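You operate a simulated robot arm through the tools that you are given. There is no shell and no other tool.

You run a simulated two-armed robot. Do the job below in one go: nothing can be reset, and whatever is moved stays where it is left.

TASK
Set the doser to 0.15 L and run one stroke into the cup.
Fine: the cup rides in the pouch holder; bring the holder back to LOAD and leave the cup in it.

The check looks at the end state, three seconds after you hand in, the way a careful person would. Anything else that was tipped, shoved, dropped, spilled or broken makes it a failure.

THE ROBOT
Two 7-joint arms with fingered hands on one trunk that stands fixed in place. Base frame: the origin is at the foot of the trunk, x ahead of it, y to its left, z up; the work surface is at about z = 860. Lengths are in mm, angles in rad, forces in N, time in s.
The left shoulder is at [71, 125, 1167], the right one opposite. With the tool pointing down near the work surface each hand reaches from about 440 to 800 mm from the base axis, measured 20 degrees to its own side. Payload 3.6 kg a hand.
Tool frame (each hand has its own): the origin (TCP) lies between the finger pads and is the grasp point; the fingertips stand 30 mm ahead of it; z points along the fingers, y is the line along which they close. The gripper opens to 104 mm; its body begins 35 mm behind the TCP. The gripper is a hand of 4 fingers: y runs from the thumb to the fingers, the wrist lies at [-15, -104, -178] in the tool frame.
Orientation is told as [roll, pitch, yaw] about the base's x, y, z axes, in that order, counted from this pose: with the fingers straight down and the wrist toward the robot, the tool's x, y and z point along [0, 1, 0], [1, 0, 0] and [0, 0, -1] of the base frame.

THE INTERFACE
- The arms move only by the tool jog_arm. It takes "left_motion", "right_motion" or both (then of equal length, played together; a hand with none holds still); each is one flat list of numbers, 6 for each row, row after row: the shift along the tool's x, y, z in mm, then the turn, a rotation vector about the tool's x, y, z in rad. In form: [x, y, z, wx, wy, wz, x, y, z, wx, wy, wz, ...]. A call has 1 to 20 rows; each row shifts and turns the commanded pose from where the row before left it, along the tool's axes as they then stand. Each row takes 0.2 s and may step no farther than 50 mm and 0.15 rad from the row before; otherwise, the whole call is refused. A pose out of reach is approached as far as the arm can. The call stops where the force on the tool passes 40 N (or 10 N more than at its start, if that is more) or the arm is blocked; 0.2 s more then pass. In this call time passes only in rows, and 0.2 s behind the last. The reply holds the time, the measured pose of the TCP, the force on the tool along the base axes, the opening and the grip force, in the units named above and with some noise, with the torque about the TCP (base axes, N m) and any sound that the robot's microphone picked up.
- Cameras (640 x 400 px; columns grow to the right, rows downward): "scene" is now at [178.6, 36.9, 1320.1]; the picture's right is [0.40, -0.91, 0.00], its down [-0.37, -0.16, -0.92] and it looks along [0.84, 0.37, -0.40] (base axes); focal length 214 px, centre (320, 200). "left" rides on the left gripper at [-61, -92, -130] in its tool frame; the picture's right is [-0.81, -0.28, 0.52], its down [0.53, -0.71, 0.46] and it looks along [0.24, 0.65, 0.72] (tool axes); focal length 275 px, centre (320, 200). "right" rides on the right gripper at [61, -92, -130] in its tool frame; the picture's right is [-0.81, 0.28, -0.52], its down [-0.53, -0.71, 0.46] and it looks along [-0.24, 0.64, 0.72] (tool axes); focal length 275 px, centre (320, 200). There is no depth. A picture from a camera that has moved, and an enlarged one, comes with that camera's place and axes in the base frame and with its lens.
- camera(camera): a new picture of that camera. It takes no simulated time.
- move_column(by): moves the trunk up (or, below 0, down) by that many mm; the arms and the scene camera ride with it, the base frame stays. It gives what a move gives, with no picture.
- move_fingers(index, middle, ring, thumb_bend, thumb_turn, hand): sets how far each is bent, from 0 (flat) to 100 (curled in); at 30 the hand is open as for a grip, at 70 the pads meet at the TCP. One left out holds its place. A second passes; each finger stops where it meets its share of the squeeze, and holds until it gets a number again. It is the only way to open and close the hand. It gives what a move gives, with no picture; readings hold the bend of each and the force on the fingers (four entries, about 0 where the hand has none), thumb and palm. thumb_turn goes from beside the hand (0) to across from the fingers (100), as for a grip.
- pan_tilt(pan, tilt): turns the head with the scene camera to pan (to the left, within 1.396 rad either way) and tilt (down, from -0.506 to 1.204), counted from straight ahead of the robot (the tilt from the chest, where the trunk bows). It gives what a move gives.
- zoom(camera, box): a new picture of the part [left, top, right, bottom] of that camera's present view, enlarged. It takes no simulated time.
- sign_off(): hands the job in; it is judged then, once.

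Places have to be worked out from the pictures, the camera data and where the tool is seen. Open the grippers and draw the arms clear of the work before you hand the job in, unless the task says otherwise.

The tools are called after "Call:" by a JSON object that holds its "name" and its "arguments". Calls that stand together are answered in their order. jog_arm: Moves the arms, as the interface text tells. Its arguments: {"type":"object","properties":{"left_motion":{"type":"array","items":{"type":"number"}},"right_motion":{"type":"array","items":{"type":"number"}}},"required":[]} The other tools are called the same way: move_column (by) moves the trunk up or down; move_fingers (index, middle, ring, thumb_bend, thumb_turn, hand) moves the fingers one by one; pan_tilt (pan, tilt) turns the head that bears the scene camera; camera (camera) takes a picture; zoom (camera, box) takes an enlarged picture of a part of a camera's view; sign_off () hands the job in.

At the start:

```text
time: 0.0
left_tool_pos: [387.1, 322.4, 1326.6]
left_tool_rot: [0.001, 0.001, 0.003]
left_ft_force: [0.5, -0.3, -0.1]
left_ft_torque: [-0.01, 0.02, 0.0]
left_width: 103.7
left_grip_force: 0.0
left_shape: jaw
left_bend: [30.0, 30.0, 30.0, 30.0, 98.0]
left_finger forces: [0.0, 0.1, 0.0, 0.1, 0.0, 0.0]
right_tool_pos: [485.3, 1.7, 1357.8]
right_tool_rot: [0.0, 0.002, 0.001]
right_ft_force: [0.0, 0.4, 0.2]
right_ft_torque: [0.01, 0.01, -0.02]
right_width: 103.7
right_grip_force: 0.0
right_shape: jaw
right_bend: [30.0, 30.0, 30.0, 30.0, 98.0]
right_finger forces: [0.0, 0.1, 0.0, 0.0, 0.1, 0.1]
trunk travel left (down, up): [-400.0, 136.0]
head pan, tilt (commanded): [0.415, 0.415]
```

scene: 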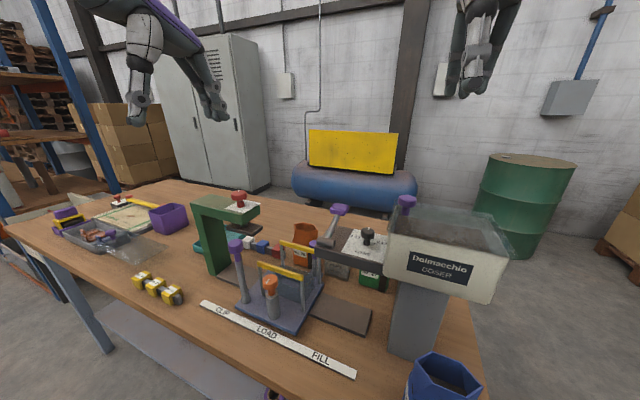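
right: 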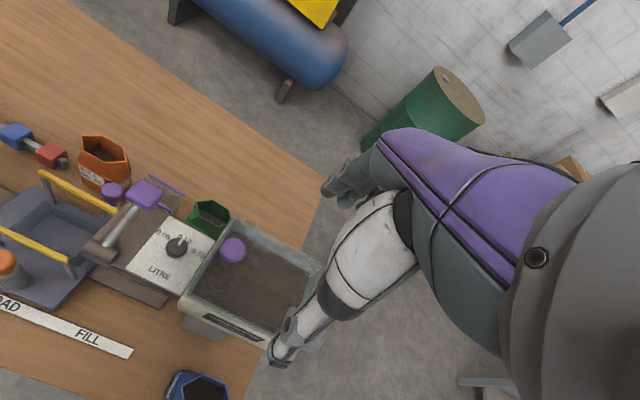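
left: 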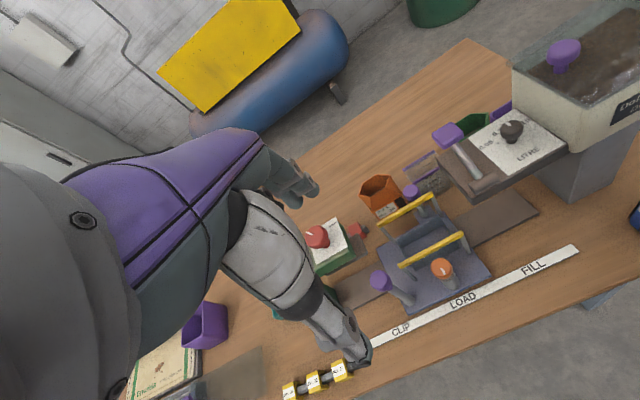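

I'll start by looking at the scene in detail: the doser with its dial, lever, the pouch holder on the rail, and where a cup may be.

Call:
{"name": "zoom", "arguments": {"camera": "scene", "box": [180, 180, 420, 330]}}

Call:
{"name": "zoom", "arguments": {"camera": "scene", "box": [300, 180, 540, 330]}}

Call:
{"name": "zoom", "arguments": {"camera": "left", "box": [330, 60, 640, 260]}}

Call:
{"name": "zoom", "arguments": {"camera": "right", "box": [0, 150, 320, 350]}}

Call:
{"name": "zoom", "arguments": {"camera": "scene", "box": [0, 170, 240, 320]}}

```text
2.67 times, centred on (300, 255) of scene
camera zoom: at [178.6, 36.9, 1320.1], right [0.4, -0.91, 0.0], down [-0.37, -0.16, -0.92], along [0.84, 0.37, -0.4], focal length 572 px, centre (373, 53)
```

zoom: 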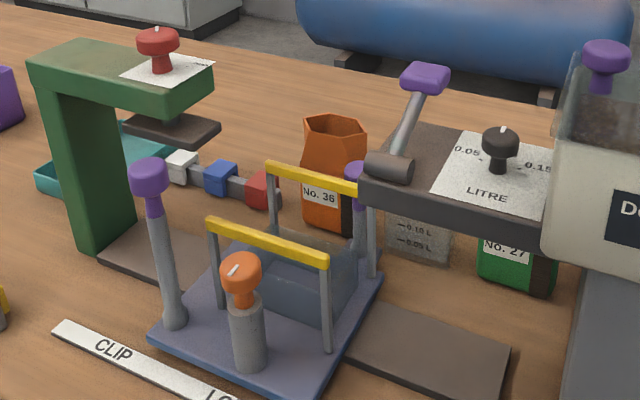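

```text
2.67 times, centred on (420, 255) of scene
camera zoom: at [178.6, 36.9, 1320.1], right [0.4, -0.91, 0.0], down [-0.37, -0.16, -0.92], along [0.84, 0.37, -0.4], focal length 572 px, centre (53, 53)
```

zoom: 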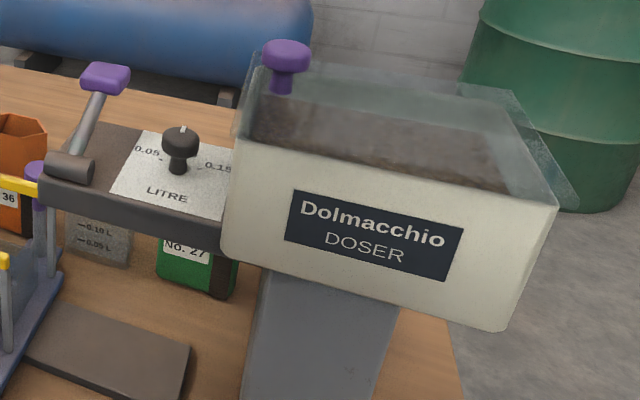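

```text
2.00 times, centred on (485, 160) of left
camera zoom: at [295.7, 262.3, 1457.1], right [-0.27, -0.81, -0.52], down [-0.71, 0.53, -0.46], along [0.64, 0.24, -0.72], focal length 551 px, centre (-10, 280)
```

zoom: 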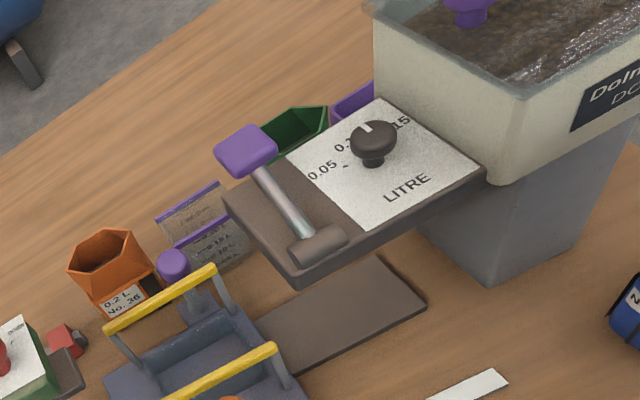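

```text
2.00 times, centred on (160, 250) of right
camera zoom: at [393.1, 62.2, 1488.3], right [0.28, -0.81, 0.52], down [-0.71, -0.53, -0.46], along [0.64, -0.24, -0.72], focal length 551 px, centre (640, 100)
```

zoom: 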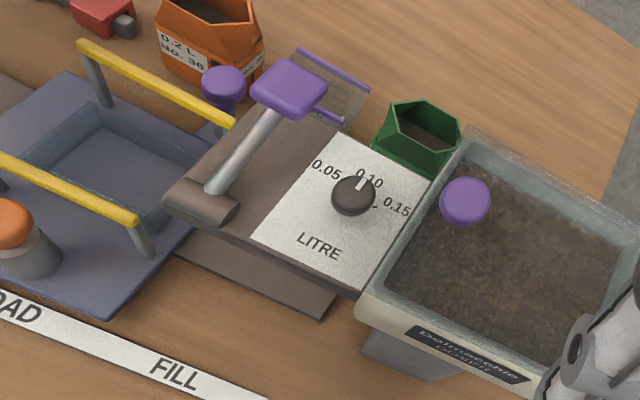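

```text
2.67 times, centred on (120, 245) of scene
camera zoom: at [178.6, 36.9, 1320.1], right [0.4, -0.91, 0.0], down [-0.37, -0.16, -0.92], along [0.84, 0.37, -0.4], focal length 572 px, centre (853, 80)
```

zoom: 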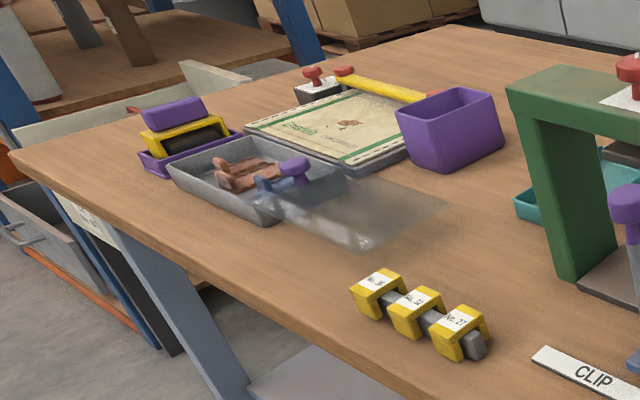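

The clear cup with 0.05–0.15 L marks stands behind the holder (between the orange and green pouches), and the holder seems to sit at LOAD. The dial points to about 0.10. I turn the head down to get a better look at the holder and cup.

Call:
{"name": "pan_tilt", "arguments": {"pan": 0.4, "tilt": 0.85}}

Call:
{"name": "camera", "arguments": {"camera": "scene"}}

Call:
{"name": "zoom", "arguments": {"camera": "scene", "box": [200, 60, 400, 185]}}

Call:
{"name": "zoom", "arguments": {"camera": "scene", "box": [300, 40, 500, 165]}}

```text
time: 0.9
left_tool_pos: [386.8, 324.0, 1326.0]
left_tool_rot: [0.0, 0.001, 0.004]
left_ft_force: [0.0, 1.0, 1.1]
left_ft_torque: [-0.01, 0.03, 0.02]
left_width: 103.9
left_grip_force: 0.1
left_shape: jaw
left_bend: [30.0, 30.0, 30.0, 30.0, 98.0]
left_finger forces: [0.1, 0.0, 0.1, 0.1, 0.1, 0.0]
right_tool_pos: [484.4, 2.1, 1358.8]
right_tool_rot: [-0.001, 0.0, 0.0]
right_ft_force: [0.3, -0.3, -0.5]
right_ft_torque: [-0.01, -0.01, 0.01]
right_width: 103.6
right_grip_force: 0.1
right_shape: jaw
right_bend: [30.0, 30.0, 30.0, 30.0, 98.0]
right_finger forces: [0.0, 0.0, 0.1, 0.1, 0.0, 0.0]
trunk travel left (down, up): [-400.0, 136.0]
head pan, tilt (commanded): [0.4, 0.85]
```

```text
taken
camera scene: at [165.9, 30.1, 1282.5], right [0.39, -0.92, 0.0], down [-0.69, -0.29, -0.66], along [0.61, 0.26, -0.75], focal length 214 px, centre (320, 200)
```

scene: 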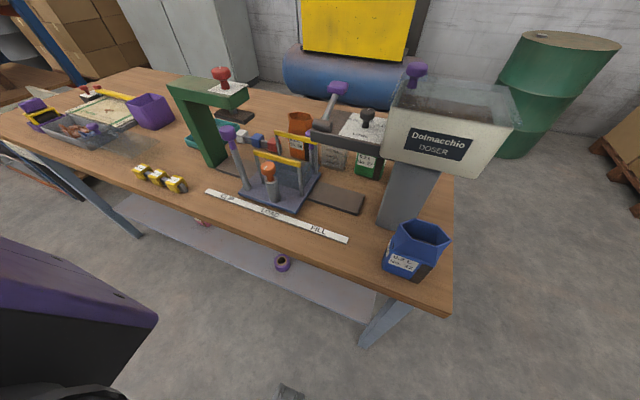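

```text
3.20 times, centred on (300, 122) of scene
camera zoom: at [165.9, 30.1, 1282.5], right [0.39, -0.92, 0.0], down [-0.69, -0.29, -0.66], along [0.61, 0.26, -0.75], focal length 686 px, centre (384, 448)
```

zoom: 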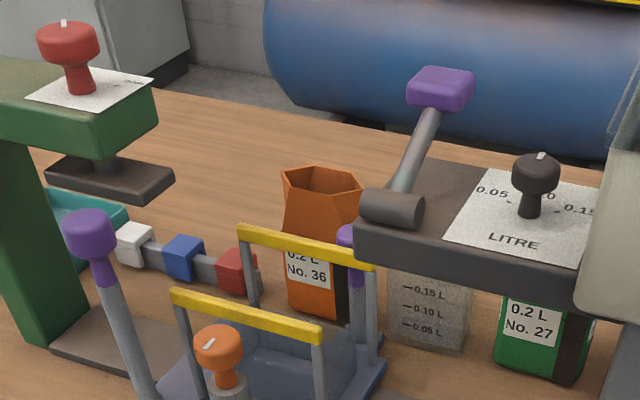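

```text
3.20 times, centred on (400, 102) of scene
camera zoom: at [165.9, 30.1, 1282.5], right [0.39, -0.92, 0.0], down [-0.69, -0.29, -0.66], along [0.61, 0.26, -0.75], focal length 686 px, centre (64, 512)
```

zoom: 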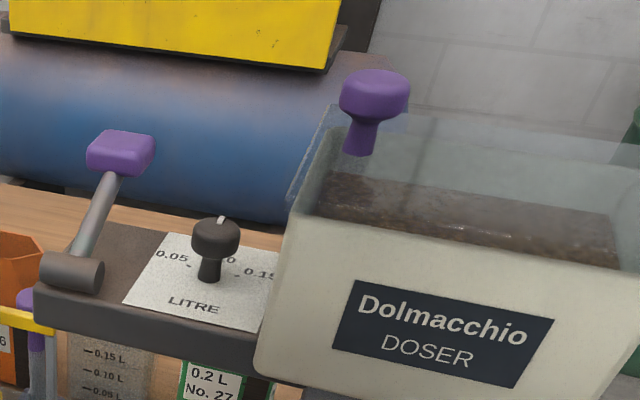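

The hand cameras already see the holder from above; I zoom in on them for the holder, cup and lever details.

Call:
{"name": "zoom", "arguments": {"camera": "left", "box": [340, 160, 520, 320]}}

Call:
{"name": "zoom", "arguments": {"camera": "left", "box": [350, 100, 510, 200]}}

Call:
{"name": "zoom", "arguments": {"camera": "right", "box": [80, 150, 240, 250]}}

Call:
{"name": "zoom", "arguments": {"camera": "right", "box": [0, 150, 160, 320]}}

```text
2.50 times, centred on (430, 240) of left
camera zoom: at [295.6, 262.4, 1457.2], right [-0.27, -0.81, -0.52], down [-0.71, 0.53, -0.46], along [0.64, 0.24, -0.72], focal length 688 px, centre (45, 100)
```

zoom: 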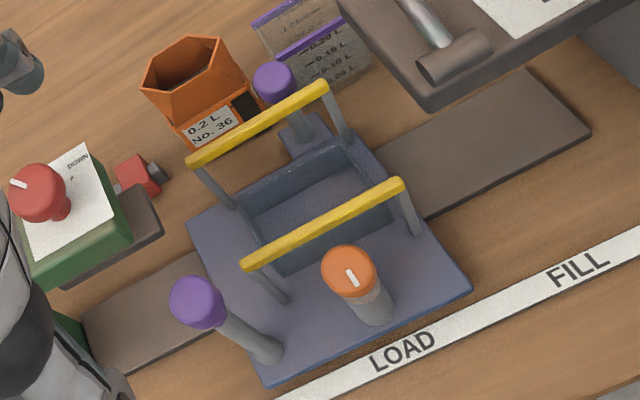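

```text
4.00 times, centred on (430, 150) of left
camera zoom: at [295.6, 262.4, 1457.2], right [-0.27, -0.81, -0.52], down [-0.71, 0.53, -0.46], along [0.64, 0.24, -0.72], focal length 1101 px, centre (-120, 400)
```

zoom: 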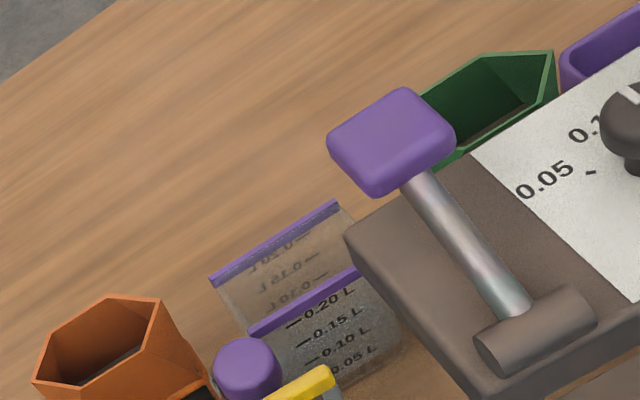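

```text
4.00 times, centred on (160, 200) of right
camera zoom: at [393.0, 62.2, 1488.3], right [0.28, -0.81, 0.52], down [-0.71, -0.53, -0.46], along [0.64, -0.24, -0.72], focal length 1101 px, centre (960, 200)
```

zoom: 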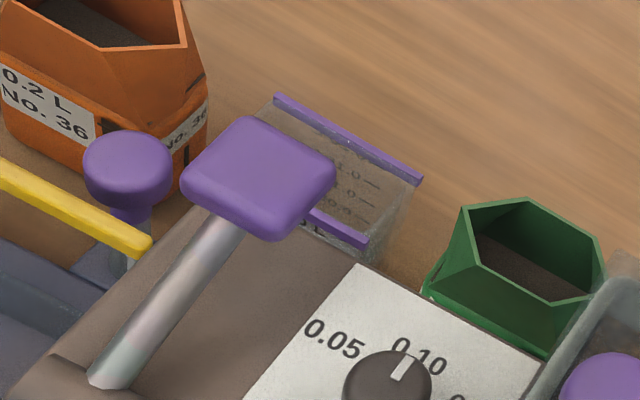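

```text
2.35 times, centred on (80, 235) of right
camera zoom: at [393.0, 62.2, 1488.3], right [0.28, -0.81, 0.52], down [-0.71, -0.53, -0.46], along [0.64, -0.24, -0.72], focal length 648 px, centre (885, 118)
```

zoom: 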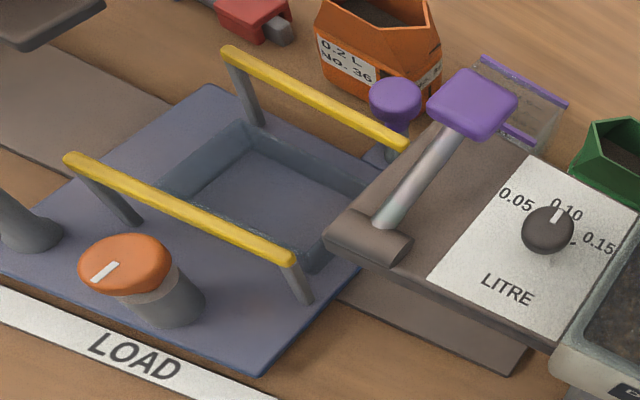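

Rough triangulation: LOAD label y≈270, FILL y≈141; holder well ≈[531,270], yellow bars z≈987, purple push post ≈[457,355,1044], orange knob ≈[449,268,984], cup ≈[661,188] rim z≈955, lever knob ≈[563,161,1123], dial ≈[531,94,1100]. I bring the left hand lower to get a closer camera view of the holder and the orange knob.

Call:
{"name": "jog_arm", "arguments": {"left_motion": [13, -2.5, 33, 0, 0, 0, 13, -2.5, 33, 0, 0, 0, 13, -2.5, 33, 0, 0, 0, 13, -2.5, 33, 0, 0, 0, 13, -2.5, 33, 0, 0, 0, 13, -2.5, 31, 0, 0, 0]}}

Call:
{"name": "camera", "arguments": {"camera": "left"}}

Call:
{"name": "camera", "arguments": {"camera": "scene"}}

```text
time: 2.3
left_tool_pos: [371.2, 401.9, 1129.6]
left_tool_rot: [0.001, 0.001, 0.002]
left_ft_force: [0.0, 0.5, -0.2]
left_ft_torque: [-0.02, -0.05, 0.0]
left_width: 103.8
left_grip_force: 0.0
left_shape: jaw
left_bend: [30.0, 30.0, 30.0, 30.0, 98.0]
left_finger forces: [0.1, 0.0, 0.1, 0.0, 0.0, 0.1]
right_tool_pos: [484.8, 2.7, 1358.4]
right_tool_rot: [0.0, 0.0, -0.001]
right_ft_force: [-0.3, -0.4, 0.0]
right_ft_torque: [0.01, 0.01, 0.03]
right_width: 103.7
right_grip_force: 0.0
right_shape: jaw
right_bend: [30.0, 30.0, 30.0, 30.0, 98.0]
right_finger forces: [0.1, 0.0, 0.0, 0.0, 0.0, 0.0]
trunk travel left (down, up): [-400.0, 136.0]
head pan, tilt (commanded): [0.4, 0.85]
```

```text
taken
camera left: at [279.2, 340.7, 1260.6], right [-0.27, -0.81, -0.52], down [-0.71, 0.53, -0.46], along [0.64, 0.25, -0.72], focal length 275 px, centre (320, 200)
```

left: 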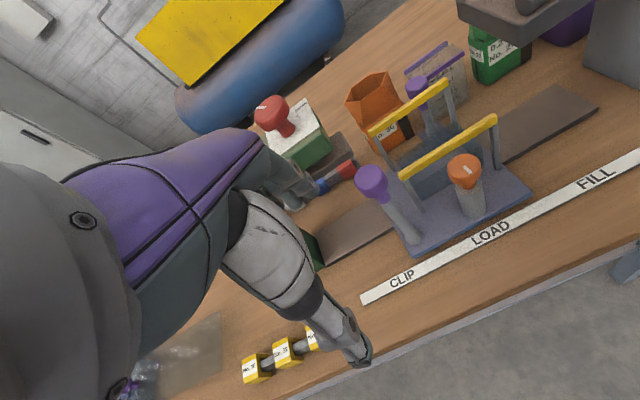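

```text
taken
camera scene: at [166.0, 30.5, 1282.4], right [0.39, -0.92, 0.0], down [-0.69, -0.29, -0.66], along [0.61, 0.26, -0.75], focal length 214 px, centre (320, 200)
```

scene: 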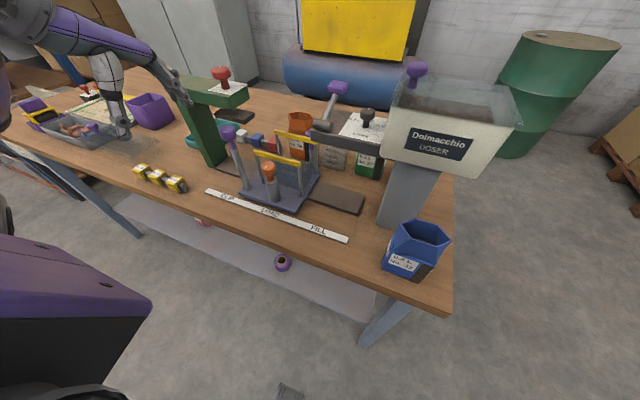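

Call:
{"name": "zoom", "arguments": {"camera": "left", "box": [350, 120, 550, 265]}}

Call:
{"name": "zoom", "arguments": {"camera": "left", "box": [340, 30, 540, 155]}}

Call:
{"name": "zoom", "arguments": {"camera": "left", "box": [420, 140, 520, 220]}}

```text
2.76 times, centred on (450, 192) of left
camera zoom: at [279.2, 340.7, 1260.6], right [-0.27, -0.81, -0.52], down [-0.71, 0.53, -0.46], along [0.64, 0.25, -0.72], focal length 759 px, centre (-39, 221)
```

zoom: 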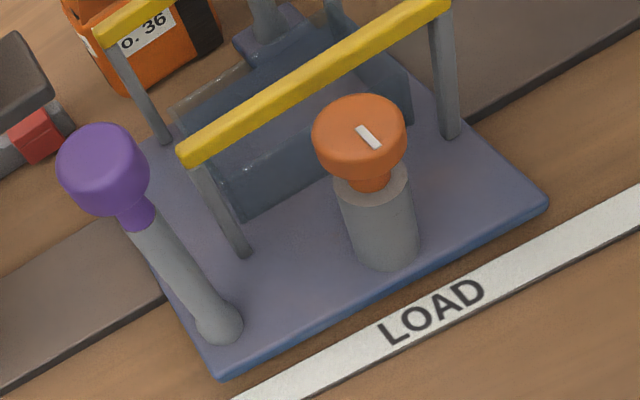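

```text
3.20 times, centred on (440, 92) of left
camera zoom: at [279.2, 340.7, 1260.6], right [-0.27, -0.81, -0.52], down [-0.71, 0.53, -0.46], along [0.64, 0.25, -0.72], focal length 881 px, centre (-64, 544)
```

zoom: 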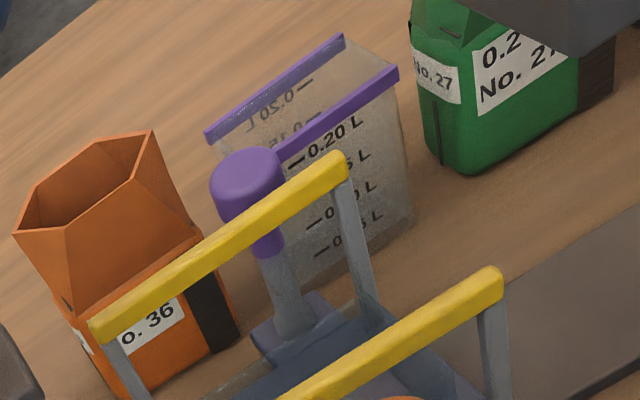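

```text
5.00 times, centred on (470, 180) of left
camera zoom: at [279.2, 340.7, 1260.6], right [-0.27, -0.81, -0.52], down [-0.71, 0.53, -0.46], along [0.64, 0.25, -0.72], focal length 1376 px, centre (-430, 300)
```

zoom: 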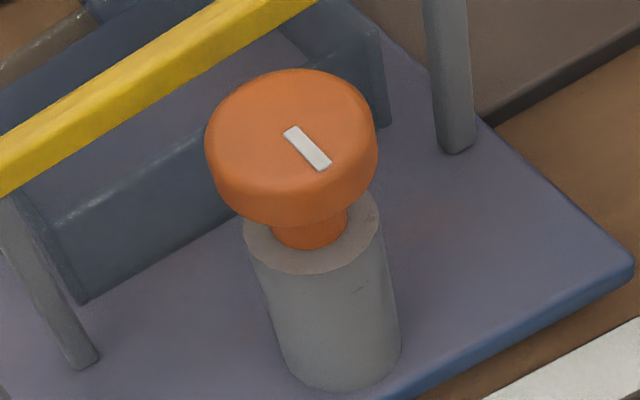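

The orange knob sits on a grey cylinder with an unlabelled pointer; the cup has purple lips on its front/back rims. I zoom in on the doser dial/hopper and on the hand itself to judge clearances.

Call:
{"name": "zoom", "arguments": {"camera": "scene", "box": [310, 60, 430, 160]}}

Call:
{"name": "zoom", "arguments": {"camera": "right", "box": [130, 190, 290, 310]}}

Call:
{"name": "pan_tilt", "arguments": {"pan": 0.0, "tilt": 0.2}}

Call:
{"name": "camera", "arguments": {"camera": "scene"}}

```text
4.00 times, centred on (370, 110) of scene
camera zoom: at [166.0, 30.5, 1282.4], right [0.39, -0.92, 0.0], down [-0.69, -0.29, -0.66], along [0.61, 0.26, -0.75], focal length 858 px, centre (120, 560)
```

zoom: 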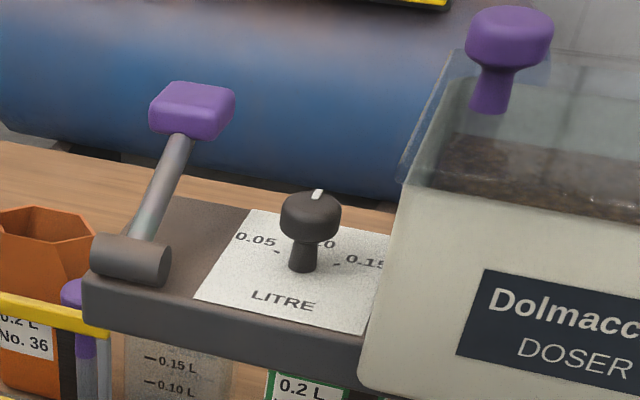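

```text
3.33 times, centred on (210, 250) of right
camera zoom: at [393.0, 62.7, 1488.3], right [0.28, -0.81, 0.52], down [-0.71, -0.53, -0.46], along [0.64, -0.24, -0.72], focal length 918 px, centre (687, 33)
```

zoom: 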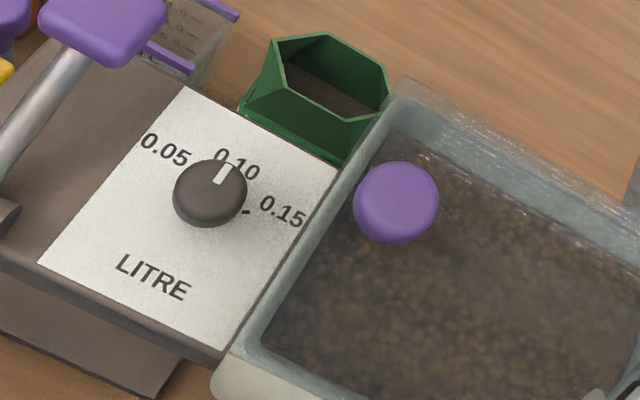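

```text
time: 3.3
left_tool_pos: [371.3, 399.4, 1129.6]
left_tool_rot: [0.0, 0.001, 0.002]
left_ft_force: [0.0, -0.4, -0.6]
left_ft_torque: [-0.02, 0.01, 0.0]
left_width: 103.6
left_grip_force: 0.1
left_shape: jaw
left_bend: [30.0, 30.0, 30.0, 30.0, 98.0]
left_finger forces: [0.0, 0.0, 0.1, 0.0, 0.1, 0.0]
right_tool_pos: [485.1, 1.5, 1358.4]
right_tool_rot: [-0.001, 0.001, -0.001]
right_ft_force: [0.0, 0.8, -0.5]
right_ft_torque: [0.01, 0.02, 0.03]
right_width: 103.6
right_grip_force: 0.1
right_shape: jaw
right_bend: [30.0, 30.0, 30.0, 30.0, 98.0]
right_finger forces: [0.0, 0.0, 0.0, 0.1, 0.0, 0.0]
trunk travel left (down, up): [-400.0, 136.0]
head pan, tilt (commanded): [0.0, 0.201]
```

```text
taken
camera scene: at [187.2, -0.3, 1340.0], right [0.0, -1.0, 0.0], down [-0.2, 0.0, -0.98], along [0.98, 0.0, -0.2], focal length 214 px, centre (320, 200)
```

scene: 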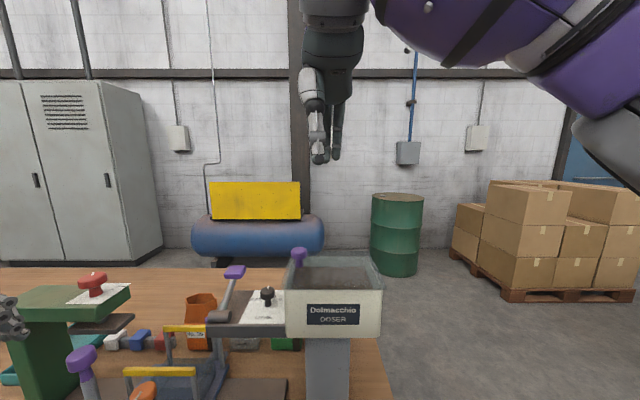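

Call:
{"name": "zoom", "arguments": {"camera": "scene", "box": [270, 0, 390, 180]}}

Call:
{"name": "zoom", "arguments": {"camera": "scene", "box": [140, 240, 400, 400]}}

```text
2.22 times, centred on (330, 90) of scene
camera zoom: at [187.2, -0.3, 1340.0], right [0.0, -1.0, 0.0], down [-0.2, 0.0, -0.98], along [0.98, 0.0, -0.2], focal length 477 px, centre (298, 444)
```

zoom: 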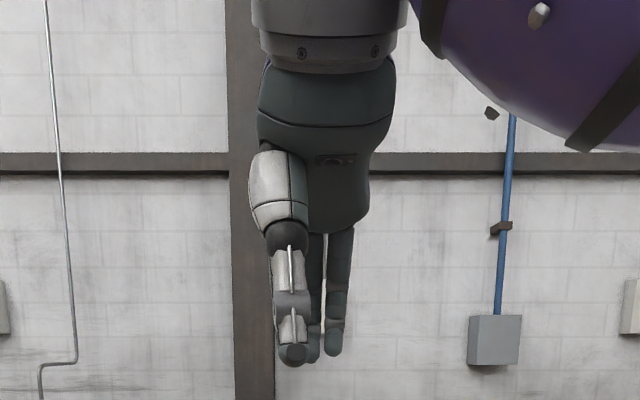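

```text
2.46 times, centred on (270, 320) of scene
camera zoom: at [187.2, -0.3, 1340.0], right [0.0, -1.0, 0.0], down [-0.2, 0.0, -0.98], along [0.98, 0.0, -0.2], focal length 528 px, centre (443, -95)
```

zoom: 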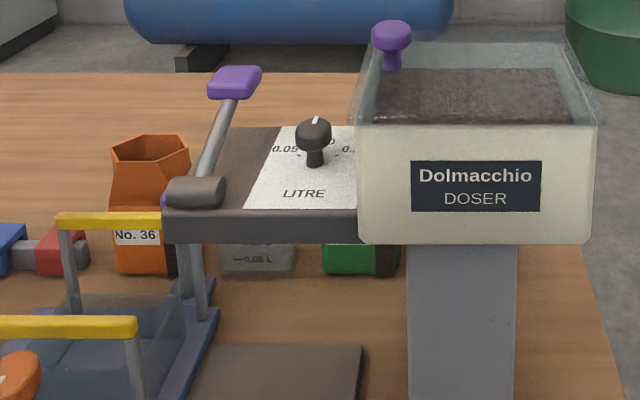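

Call:
{"name": "pan_tilt", "arguments": {"pan": 0.95, "tilt": 0.5}}

Call:
{"name": "camera", "arguments": {"camera": "scene"}}

Call:
{"name": "zoom", "arguments": {"camera": "scene", "box": [200, 80, 440, 280]}}

```text
time: 4.5
left_tool_pos: [371.0, 401.2, 1131.1]
left_tool_rot: [0.0, 0.0, 0.002]
left_ft_force: [-0.4, 0.1, -0.8]
left_ft_torque: [0.01, 0.03, 0.01]
left_width: 103.9
left_grip_force: 0.0
left_shape: jaw
left_bend: [30.0, 30.0, 30.0, 30.0, 98.0]
left_finger forces: [0.1, 0.0, 0.1, 0.1, 0.1, 0.1]
right_tool_pos: [484.4, 2.2, 1358.6]
right_tool_rot: [0.0, -0.001, 0.0]
right_ft_force: [-0.2, 0.1, -0.4]
right_ft_torque: [-0.01, -0.03, -0.01]
right_width: 103.8
right_grip_force: 0.1
right_shape: jaw
right_bend: [30.0, 30.0, 30.0, 30.0, 98.0]
right_finger forces: [0.1, 0.0, 0.1, 0.1, 0.0, 0.0]
trunk travel left (down, up): [-400.0, 136.0]
head pan, tilt (commanded): [0.949, 0.499]
```

```text
taken
camera scene: at [146.9, 73.6, 1312.4], right [0.81, -0.58, 0.0], down [-0.28, -0.39, -0.88], along [0.51, 0.71, -0.48], focal length 214 px, centre (320, 200)
```

scene: 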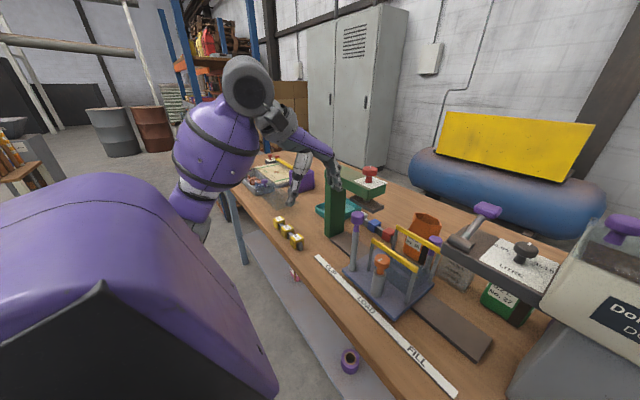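

```text
2.00 times, centred on (320, 180) of scene
camera zoom: at [146.9, 73.6, 1312.4], right [0.81, -0.58, 0.0], down [-0.28, -0.39, -0.88], along [0.51, 0.71, -0.48], focal length 429 px, centre (320, 240)
```

zoom: 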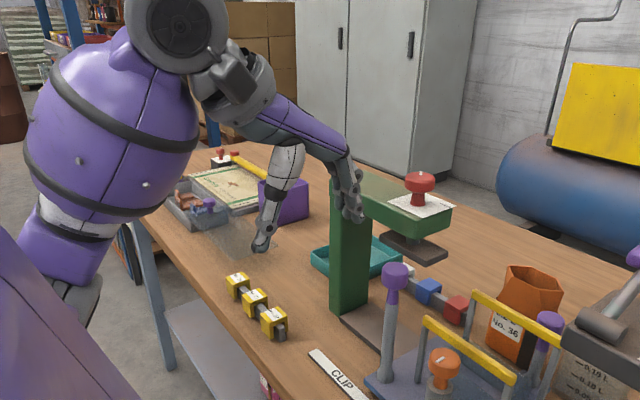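

The hand's thumb/index lie near the TCP column with the ring finger on the outer side, so the left hand can turn the dial ([533,95], cap z≈1085–1104, hopper wall y≈52) with steps of 60° clockwise. I park the right arm to the right while raising the left hand.

Call:
{"name": "jog_arm", "arguments": {"left_motion": [0, 0, -26, 0, 0, 0, 0, 0, -26, 0, 0, 0, 0, 0, -26, 0, 0, 0, 0, 0, -26, 0, 0, 0, 0, 0, -26, 0, 0, 0], "right_motion": [-44, -6, 0, 0, 0, 0, -44, -6, 0, 0, 0, 0, -44, -6, 0, 0, 0, 0, -44, -6, 0, 0, 0, 0, -44, -6, 0, 0, 0, 0]}}

Call:
{"name": "jog_arm", "arguments": {"left_motion": [-38, 20, 0, 0, 0, 0, -38, 20, 0, 0, 0, 0, -38, 20, 0, 0, 0, 0, -38, 20, 0, 0, 0, 0, -38, 20, 0, 0, 0, 0, -38, 20, 0, 0, 0, 0, -38, 20, 0, 0, 0, 0, -39, 20, 0, 0, 0, 0]}}

Call:
{"name": "pan_tilt", "arguments": {"pan": 0.2, "tilt": 0.3}}

Call:
{"name": "camera", "arguments": {"camera": "scene"}}

Call:
{"name": "camera", "arguments": {"camera": "left"}}

```text
time: 5.8
left_tool_pos: [371.8, 399.1, 1260.9]
left_tool_rot: [0.002, -0.003, 0.002]
left_ft_force: [-0.3, -0.5, -0.3]
left_ft_torque: [0.03, 0.02, 0.0]
left_width: 103.8
left_grip_force: 0.2
left_shape: jaw
left_bend: [30.0, 30.0, 30.0, 30.0, 98.0]
left_finger forces: [0.0, 0.0, 0.1, 0.1, 0.0, 0.0]
right_tool_pos: [454.4, -220.6, 1358.4]
right_tool_rot: [0.0, 0.0, 0.001]
right_ft_force: [1.3, -0.2, 0.9]
right_ft_torque: [0.02, -0.05, 0.0]
right_width: 103.7
right_grip_force: 0.0
right_shape: jaw
right_bend: [30.0, 30.0, 30.0, 30.0, 98.0]
right_finger forces: [0.0, 0.0, 0.0, 0.0, 0.1, 0.1]
trunk travel left (down, up): [-400.0, 136.0]
head pan, tilt (commanded): [0.949, 0.499]
```

```text
time: 7.5
left_tool_pos: [535.7, 97.3, 1260.1]
left_tool_rot: [0.002, 0.002, 0.005]
left_ft_force: [-0.1, -1.1, -0.2]
left_ft_torque: [-0.01, 0.05, 0.02]
left_width: 104.1
left_grip_force: 0.1
left_shape: jaw
left_bend: [30.0, 30.0, 30.0, 30.0, 98.0]
left_finger forces: [0.0, 0.0, 0.0, 0.0, 0.1, 0.1]
right_tool_pos: [458.4, -218.9, 1356.9]
right_tool_rot: [0.0, 0.004, 0.001]
right_ft_force: [0.5, 0.2, -0.6]
right_ft_torque: [0.01, -0.01, -0.01]
right_width: 103.6
right_grip_force: 0.0
right_shape: jaw
right_bend: [30.0, 30.0, 30.0, 30.0, 98.0]
right_finger forces: [0.0, 0.1, 0.0, 0.0, 0.0, 0.0]
trunk travel left (down, up): [-400.0, 136.0]
head pan, tilt (commanded): [0.949, 0.499]
```

```text
time: 8.7
left_tool_pos: [531.8, 97.0, 1260.6]
left_tool_rot: [0.001, -0.001, 0.002]
left_ft_force: [0.3, 0.3, -0.5]
left_ft_torque: [-0.01, -0.01, -0.04]
left_width: 103.8
left_grip_force: 0.2
left_shape: jaw
left_bend: [30.0, 30.0, 30.0, 30.0, 98.0]
left_finger forces: [0.1, 0.1, 0.1, 0.0, 0.0, 0.1]
right_tool_pos: [455.5, -218.5, 1359.0]
right_tool_rot: [-0.001, -0.001, 0.001]
right_ft_force: [0.3, 0.4, -0.2]
right_ft_torque: [-0.01, -0.04, 0.0]
right_width: 103.6
right_grip_force: 0.0
right_shape: jaw
right_bend: [30.0, 30.0, 30.0, 30.0, 98.0]
right_finger forces: [0.0, 0.1, 0.0, 0.0, 0.0, 0.1]
trunk travel left (down, up): [-400.0, 136.0]
head pan, tilt (commanded): [0.201, 0.3]
```

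```text
taken
camera scene: at [185.2, 18.4, 1330.8], right [0.2, -0.98, 0.0], down [-0.29, -0.06, -0.96], along [0.94, 0.19, -0.3], focal length 214 px, centre (320, 200)
```

scene: 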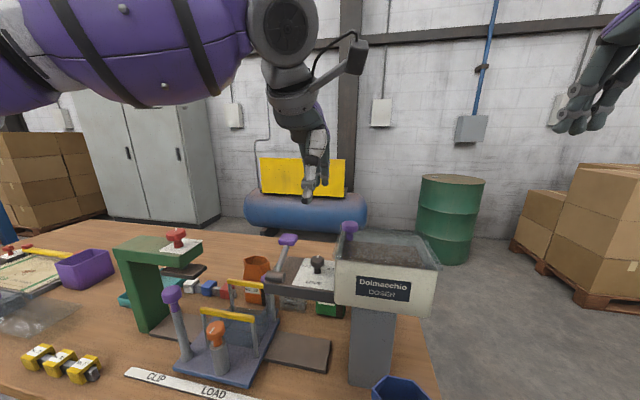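

```text
taken
camera left: at [441.2, 36.7, 1391.2], right [-0.27, -0.81, -0.52], down [-0.71, 0.53, -0.46], along [0.64, 0.24, -0.72], focal length 275 px, centre (320, 200)
```

left: 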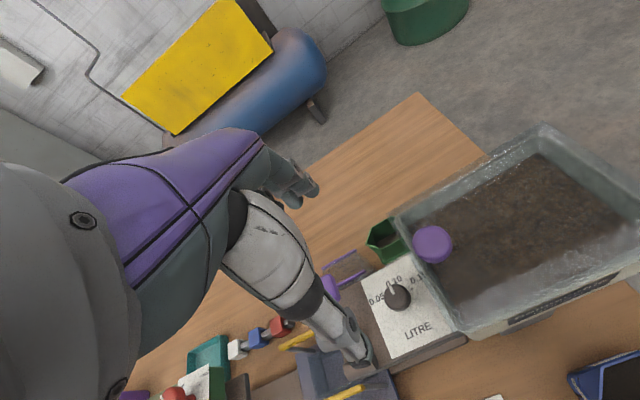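

Call:
{"name": "zoom", "arguments": {"camera": "scene", "box": [230, 100, 410, 300]}}

Call:
{"name": "zoom", "arguments": {"camera": "left", "box": [320, 210, 480, 370]}}

Call:
{"name": "camera", "arguments": {"camera": "right"}}

```text
2.00 times, centred on (320, 200) of scene
camera zoom: at [185.2, 18.4, 1330.8], right [0.2, -0.98, 0.0], down [-0.29, -0.06, -0.96], along [0.94, 0.19, -0.3], focal length 429 px, centre (320, 200)
```

zoom: 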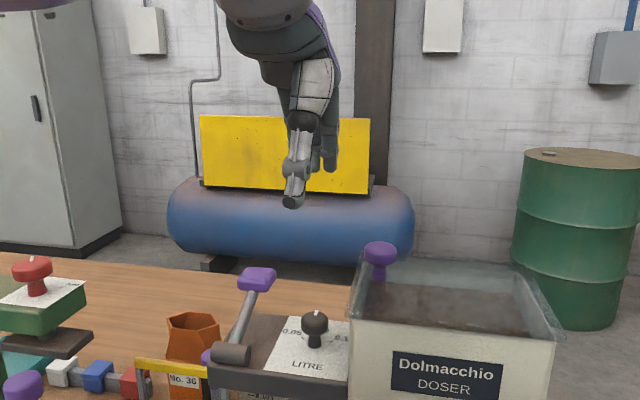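

```text
2.50 times, centred on (400, 290) of left
camera zoom: at [441.2, 36.7, 1391.2], right [-0.27, -0.81, -0.52], down [-0.71, 0.53, -0.46], along [0.64, 0.24, -0.72], focal length 688 px, centre (120, -25)
```

zoom: 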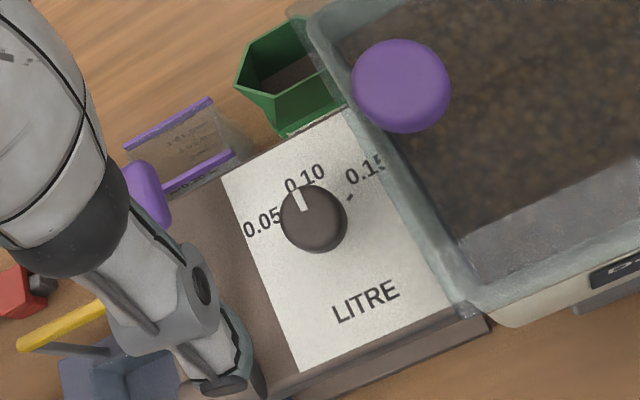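

```text
taken
camera right: at [363.0, -158.4, 1489.0], right [0.28, -0.81, 0.52], down [-0.71, -0.53, -0.46], along [0.65, -0.24, -0.72], focal length 275 px, centre (320, 200)
```

right: 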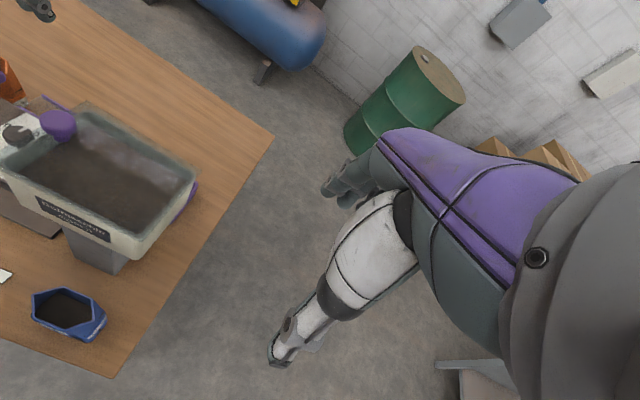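

Dial confirmed at ≈[533,94]. I pre-close the left fingers to about 57 mm opening, turn the hand about −10° yaw, and lower towards the dial in part.

Call:
{"name": "move_fingers", "arguments": {"hand": "left", "index": 48, "middle": 48, "ring": 48, "thumb_bend": 48}}

Call:
{"name": "jog_arm", "arguments": {"left_motion": [0, 0, 0, 0, 0, 0.087, 0, 0, 0, 0, 0, 0.087, -3, 1, 30, 0, 0, 0, 0, 0, 30, 0, 0, 0, 0, 0, 30, 0, 0, 0]}}

Call:
{"name": "camera", "arguments": {"camera": "scene"}}

Call:
{"name": "camera", "arguments": {"camera": "left"}}

Call:
{"name": "zoom", "arguments": {"camera": "scene", "box": [250, 140, 410, 300]}}

```text
time: 9.7
left_tool_pos: [532.9, 96.8, 1260.0]
left_tool_rot: [-0.003, 0.001, 0.002]
left_ft_force: [-0.1, 0.2, 0.1]
left_ft_torque: [-0.03, 0.02, 0.02]
left_width: 57.9
left_grip_force: 0.1
left_shape: fingers
left_bend: [48.0, 48.0, 48.0, 48.0, 98.0]
left_finger forces: [0.1, 0.1, 0.0, 0.1, 0.0, 0.0]
right_tool_pos: [454.8, -218.6, 1360.3]
right_tool_rot: [-0.001, -0.001, -0.001]
right_ft_force: [0.2, -0.9, 0.3]
right_ft_torque: [0.02, -0.01, 0.0]
right_width: 103.6
right_grip_force: 0.0
right_shape: jaw
right_bend: [30.0, 30.0, 30.0, 30.0, 98.0]
right_finger forces: [0.0, 0.0, 0.0, 0.1, 0.0, 0.0]
trunk travel left (down, up): [-400.0, 136.0]
head pan, tilt (commanded): [0.201, 0.3]
```

```text
time: 10.8
left_tool_pos: [532.9, 93.6, 1170.8]
left_tool_rot: [-0.003, 0.001, -0.173]
left_ft_force: [0.5, 0.4, 0.7]
left_ft_torque: [-0.01, -0.01, 0.02]
left_width: 57.6
left_grip_force: 0.0
left_shape: fingers
left_bend: [48.0, 48.0, 48.0, 48.0, 98.0]
left_finger forces: [0.0, 0.1, 0.0, 0.0, 0.0, 0.0]
right_tool_pos: [455.4, -219.3, 1358.7]
right_tool_rot: [0.0, -0.001, 0.0]
right_ft_force: [0.7, -0.3, 0.0]
right_ft_torque: [0.04, 0.0, 0.01]
right_width: 103.6
right_grip_force: 0.0
right_shape: jaw
right_bend: [30.0, 30.0, 30.0, 30.0, 98.0]
right_finger forces: [0.1, 0.0, 0.0, 0.1, 0.0, 0.0]
trunk travel left (down, up): [-400.0, 136.0]
head pan, tilt (commanded): [0.201, 0.3]
```

```text
taken
camera scene: at [185.6, 18.2, 1330.7], right [0.2, -0.98, 0.0], down [-0.29, -0.06, -0.96], along [0.94, 0.19, -0.3], focal length 214 px, centre (320, 200)
```

scene: 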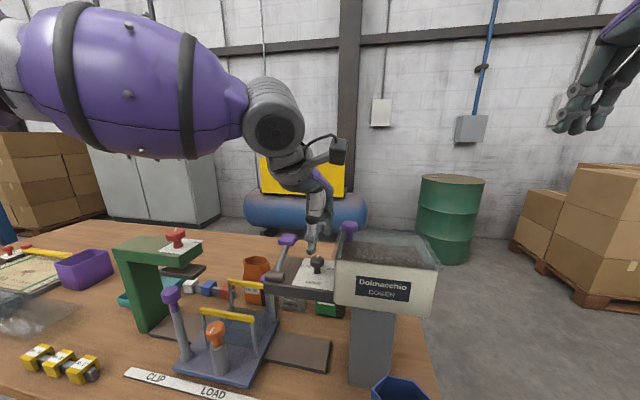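

```text
taken
camera left: at [432.4, 49.2, 1301.0], right [-0.41, -0.75, -0.52], down [-0.61, 0.65, -0.46], along [0.68, 0.13, -0.72], focal length 275 px, centre (320, 200)
```

left: 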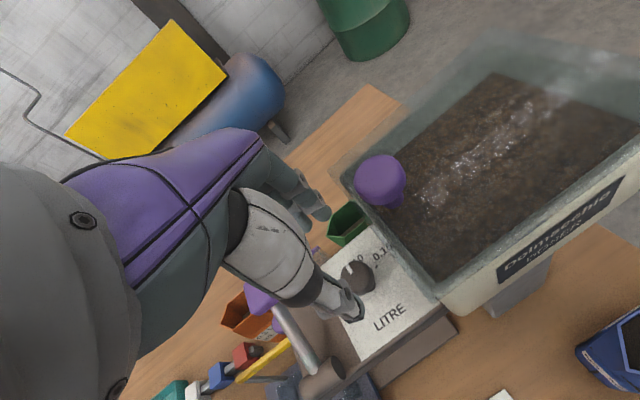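

```text
2.50 times, centred on (330, 220) of scene
camera zoom: at [185.6, 18.2, 1330.7], right [0.2, -0.98, 0.0], down [-0.29, -0.06, -0.96], along [0.94, 0.19, -0.3], focal length 536 px, centre (295, 150)
```

zoom: 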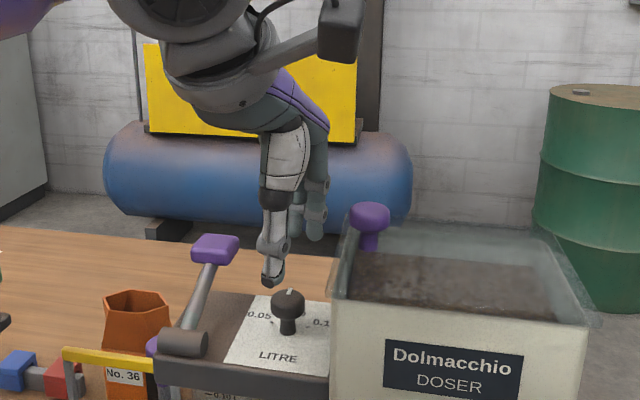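

The thumb and fingers straddle the dial as predicted. I descend to about z=1106 in smaller steps.

Call:
{"name": "jog_arm", "arguments": {"left_motion": [0, 0, 20, 0, 0, 0, 0, 0, 20, 0, 0, 0, 0, 0, 15, 0, 0, 0, 0, 0, 10, 0, 0, 0]}}

Call:
{"name": "zoom", "arguments": {"camera": "scene", "box": [250, 180, 390, 300]}}

Call:
{"name": "camera", "arguments": {"camera": "left"}}

```text
time: 11.8
left_tool_pos: [532.6, 91.7, 1108.3]
left_tool_rot: [0.0, -0.011, -0.174]
left_ft_force: [1.7, 1.7, 16.4]
left_ft_torque: [0.07, -0.61, 0.05]
left_width: 57.6
left_grip_force: 8.2
left_shape: fingers
left_bend: [48.0, 46.0, 48.0, 48.0, 98.0]
left_finger forces: [0.1, 16.0, 0.1, 0.1, 0.2, 0.0]
right_tool_pos: [453.3, -219.3, 1360.5]
right_tool_rot: [0.001, -0.003, 0.0]
right_ft_force: [-1.8, -0.4, 0.2]
right_ft_torque: [-0.02, 0.0, -0.02]
right_width: 103.8
right_grip_force: 0.1
right_shape: jaw
right_bend: [30.0, 30.0, 30.0, 30.0, 98.0]
right_finger forces: [0.1, 0.0, 0.0, 0.0, 0.0, 0.0]
trunk travel left (down, up): [-400.0, 136.0]
head pan, tilt (commanded): [0.201, 0.3]
```

```text
3.33 times, centred on (320, 240) of scene
camera zoom: at [183.8, 18.3, 1331.3], right [0.2, -0.98, 0.0], down [-0.29, -0.06, -0.96], along [0.94, 0.19, -0.29], focal length 715 px, centre (320, 67)
```

zoom: 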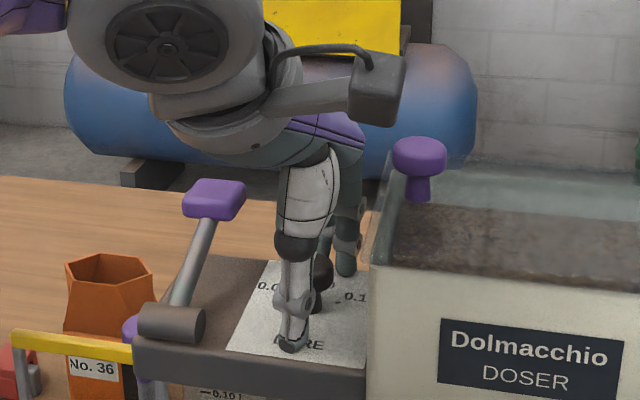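

```text
taken
camera left: at [431.3, 49.2, 1239.3], right [-0.41, -0.75, -0.52], down [-0.61, 0.65, -0.46], along [0.68, 0.13, -0.72], focal length 275 px, centre (320, 200)
```

left: 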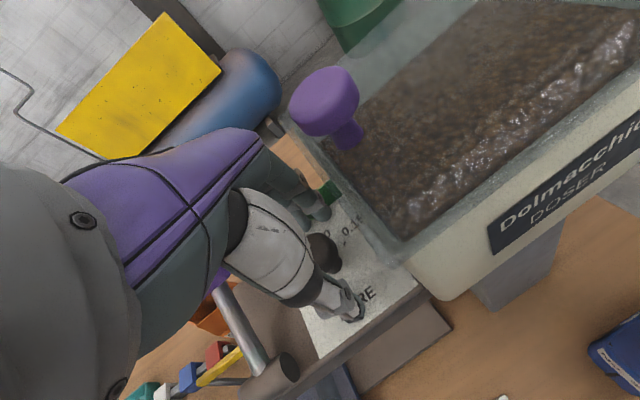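

The middle finger touches the dial plate (16 N up), so I raise the hand about 5 mm and then close the fingers on the dial.

Call:
{"name": "jog_arm", "arguments": {"left_motion": [0, 0, -5, 0, 0, 0]}}

Call:
{"name": "move_fingers", "arguments": {"hand": "left", "index": 62, "middle": 62, "ring": 50, "thumb_bend": 62}}

Call:
{"name": "zoom", "arguments": {"camera": "scene", "box": [250, 180, 390, 300]}}

Call:
{"name": "zoom", "arguments": {"camera": "left", "box": [250, 160, 430, 340]}}

```text
time: 12.2
left_tool_pos: [533.0, 93.2, 1111.1]
left_tool_rot: [-0.001, -0.001, -0.173]
left_ft_force: [1.1, 0.4, 8.5]
left_ft_torque: [0.03, -0.32, 0.04]
left_width: 57.8
left_grip_force: 4.5
left_shape: fingers
left_bend: [48.0, 46.0, 48.0, 48.0, 98.0]
left_finger forces: [0.0, 8.5, 0.0, 0.1, 0.0, 0.1]
right_tool_pos: [454.7, -218.1, 1359.6]
right_tool_rot: [0.001, 0.001, -0.002]
right_ft_force: [-0.4, -0.2, 0.1]
right_ft_torque: [0.04, -0.01, 0.03]
right_width: 103.5
right_grip_force: 0.0
right_shape: jaw
right_bend: [30.0, 30.0, 30.0, 30.0, 98.0]
right_finger forces: [0.0, 0.0, 0.0, 0.0, 0.1, 0.0]
trunk travel left (down, up): [-400.0, 136.0]
head pan, tilt (commanded): [0.201, 0.3]
```

```text
time: 13.2
left_tool_pos: [533.9, 93.3, 1109.8]
left_tool_rot: [0.001, 0.002, -0.172]
left_ft_force: [-1.7, 0.0, 0.2]
left_ft_torque: [0.0, 0.03, -0.01]
left_width: 22.9
left_grip_force: 1.3
left_shape: fingers
left_bend: [62.0, 62.0, 50.0, 61.0, 97.0]
left_finger forces: [0.0, 0.0, 0.1, 0.0, 1.3, 0.1]
right_tool_pos: [455.7, -218.7, 1359.9]
right_tool_rot: [0.0, 0.0, -0.001]
right_ft_force: [-0.5, 0.4, 0.7]
right_ft_torque: [0.02, 0.02, 0.05]
right_width: 103.5
right_grip_force: 0.0
right_shape: jaw
right_bend: [30.0, 30.0, 30.0, 30.0, 98.0]
right_finger forces: [0.0, 0.2, 0.1, 0.1, 0.1, 0.0]
trunk travel left (down, up): [-400.0, 136.0]
head pan, tilt (commanded): [0.201, 0.3]
```

```text
3.33 times, centred on (320, 240) of scene
camera zoom: at [185.2, 18.3, 1330.8], right [0.2, -0.98, 0.0], down [-0.29, -0.06, -0.96], along [0.94, 0.19, -0.3], focal length 715 px, centre (320, 67)
```

zoom: 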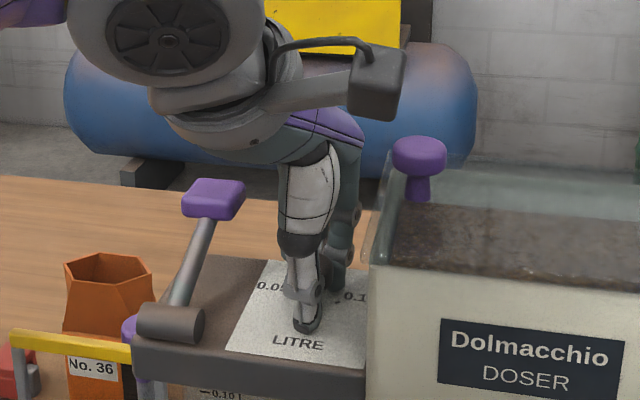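

```text
2.22 times, centred on (340, 250) of left
camera zoom: at [432.1, 49.3, 1240.9], right [-0.41, -0.75, -0.52], down [-0.61, 0.65, -0.45], along [0.68, 0.13, -0.73], focal length 612 px, centre (276, 89)
```

zoom: 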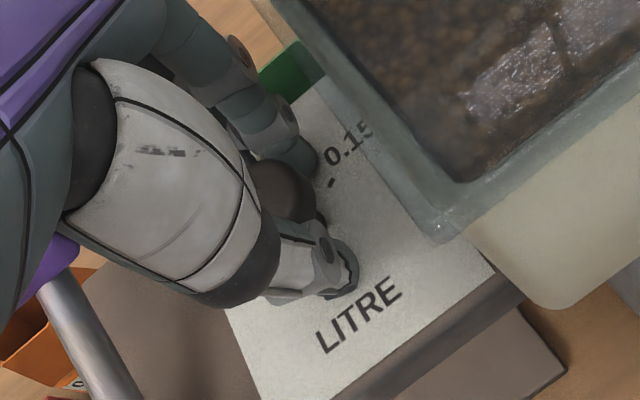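

Thumb just touches the dial; I close index and middle further until they grip.

Call:
{"name": "move_fingers", "arguments": {"hand": "left", "index": 70, "middle": 70, "thumb_bend": 66}}

Call:
{"name": "zoom", "arguments": {"camera": "left", "box": [250, 160, 430, 340]}}

```text
time: 14.2
left_tool_pos: [533.9, 92.4, 1110.2]
left_tool_rot: [0.002, 0.0, -0.173]
left_ft_force: [-1.5, -0.6, -4.1]
left_ft_torque: [0.01, 0.03, -0.01]
left_width: 16.3
left_grip_force: 4.1
left_shape: fingers
left_bend: [67.0, 69.0, 50.0, 62.0, 97.0]
left_finger forces: [2.5, 1.0, 0.0, 0.1, 4.5, 0.1]
right_tool_pos: [455.7, -218.6, 1359.5]
right_tool_rot: [0.001, 0.0, 0.0]
right_ft_force: [0.3, -0.9, 0.6]
right_ft_torque: [0.02, 0.0, 0.01]
right_width: 103.6
right_grip_force: 0.1
right_shape: jaw
right_bend: [30.0, 30.0, 30.0, 30.0, 98.0]
right_finger forces: [0.1, 0.0, 0.1, 0.0, 0.0, 0.0]
trunk travel left (down, up): [-400.0, 136.0]
head pan, tilt (commanded): [0.201, 0.3]
```

```text
2.22 times, centred on (340, 250) of left
camera zoom: at [432.4, 49.3, 1241.2], right [-0.41, -0.75, -0.52], down [-0.61, 0.65, -0.46], along [0.68, 0.13, -0.72], focal length 612 px, centre (276, 89)
```

zoom: 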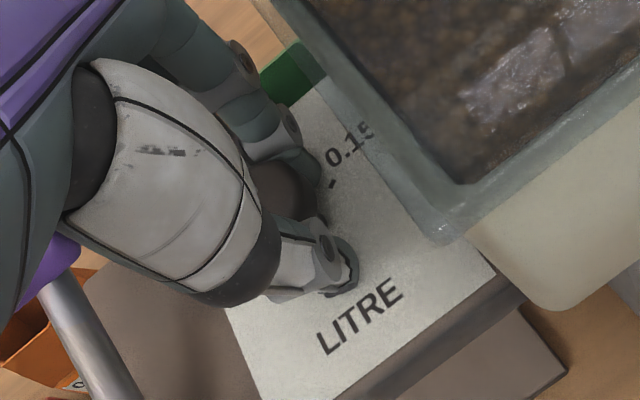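

Gripped (index 2.5, middle 1, thumb 4.5 N). I now turn the hand clockwise (from above) by about 0.5 rad and check the pointer.

Call:
{"name": "jog_arm", "arguments": {"left_motion": [0, 0, 0, 0, 0, 0.1, 0, 0, 0, 0, 0, 0.1, 0, 0, 0, 0, 0, 0.1, 0, 0, 0, 0, 0, 0.1, 0, 0, 0, 0, 0, 0.1]}}

Call:
{"name": "camera", "arguments": {"camera": "left"}}

Call:
{"name": "zoom", "arguments": {"camera": "scene", "box": [250, 180, 390, 300]}}

```text
time: 15.4
left_tool_pos: [532.9, 93.9, 1110.4]
left_tool_rot: [0.001, 0.001, -0.673]
left_ft_force: [-2.1, -1.9, -3.6]
left_ft_torque: [-0.06, 0.03, 0.05]
left_width: 16.2
left_grip_force: 3.9
left_shape: fingers
left_bend: [67.0, 70.0, 50.0, 62.0, 96.0]
left_finger forces: [3.3, 0.9, 0.0, 0.1, 4.2, 0.1]
right_tool_pos: [454.8, -218.3, 1359.8]
right_tool_rot: [0.0, 0.0, -0.001]
right_ft_force: [-0.7, -0.1, 0.2]
right_ft_torque: [-0.01, 0.01, -0.02]
right_width: 103.6
right_grip_force: 0.0
right_shape: jaw
right_bend: [30.0, 30.0, 30.0, 30.0, 98.0]
right_finger forces: [0.1, 0.0, 0.0, 0.0, 0.0, 0.0]
trunk travel left (down, up): [-400.0, 136.0]
head pan, tilt (commanded): [0.201, 0.3]
```

```text
taken
camera left: at [423.1, 103.0, 1241.2], right [-0.72, -0.46, -0.52], down [-0.22, 0.86, -0.46], along [0.66, -0.21, -0.72], focal length 275 px, centre (320, 200)
```

left: 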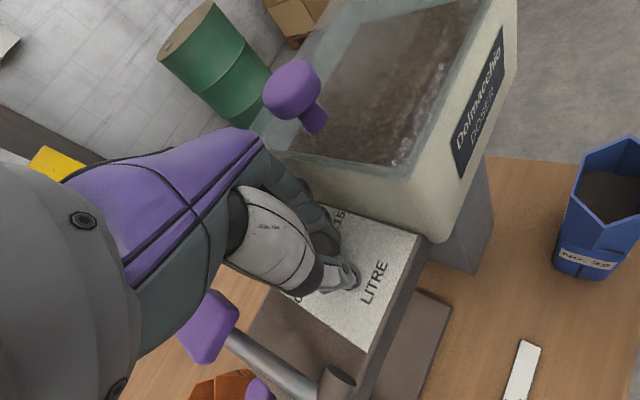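

```text
3.33 times, centred on (320, 240) of scene
camera zoom: at [185.5, 18.1, 1330.8], right [0.2, -0.98, 0.0], down [-0.29, -0.06, -0.96], along [0.94, 0.19, -0.3], focal length 715 px, centre (320, 67)
```

zoom: 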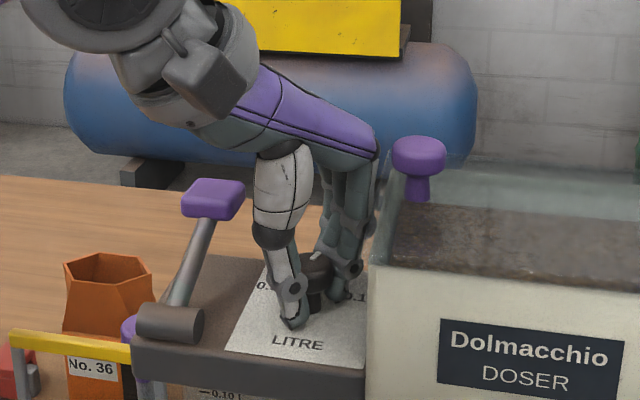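

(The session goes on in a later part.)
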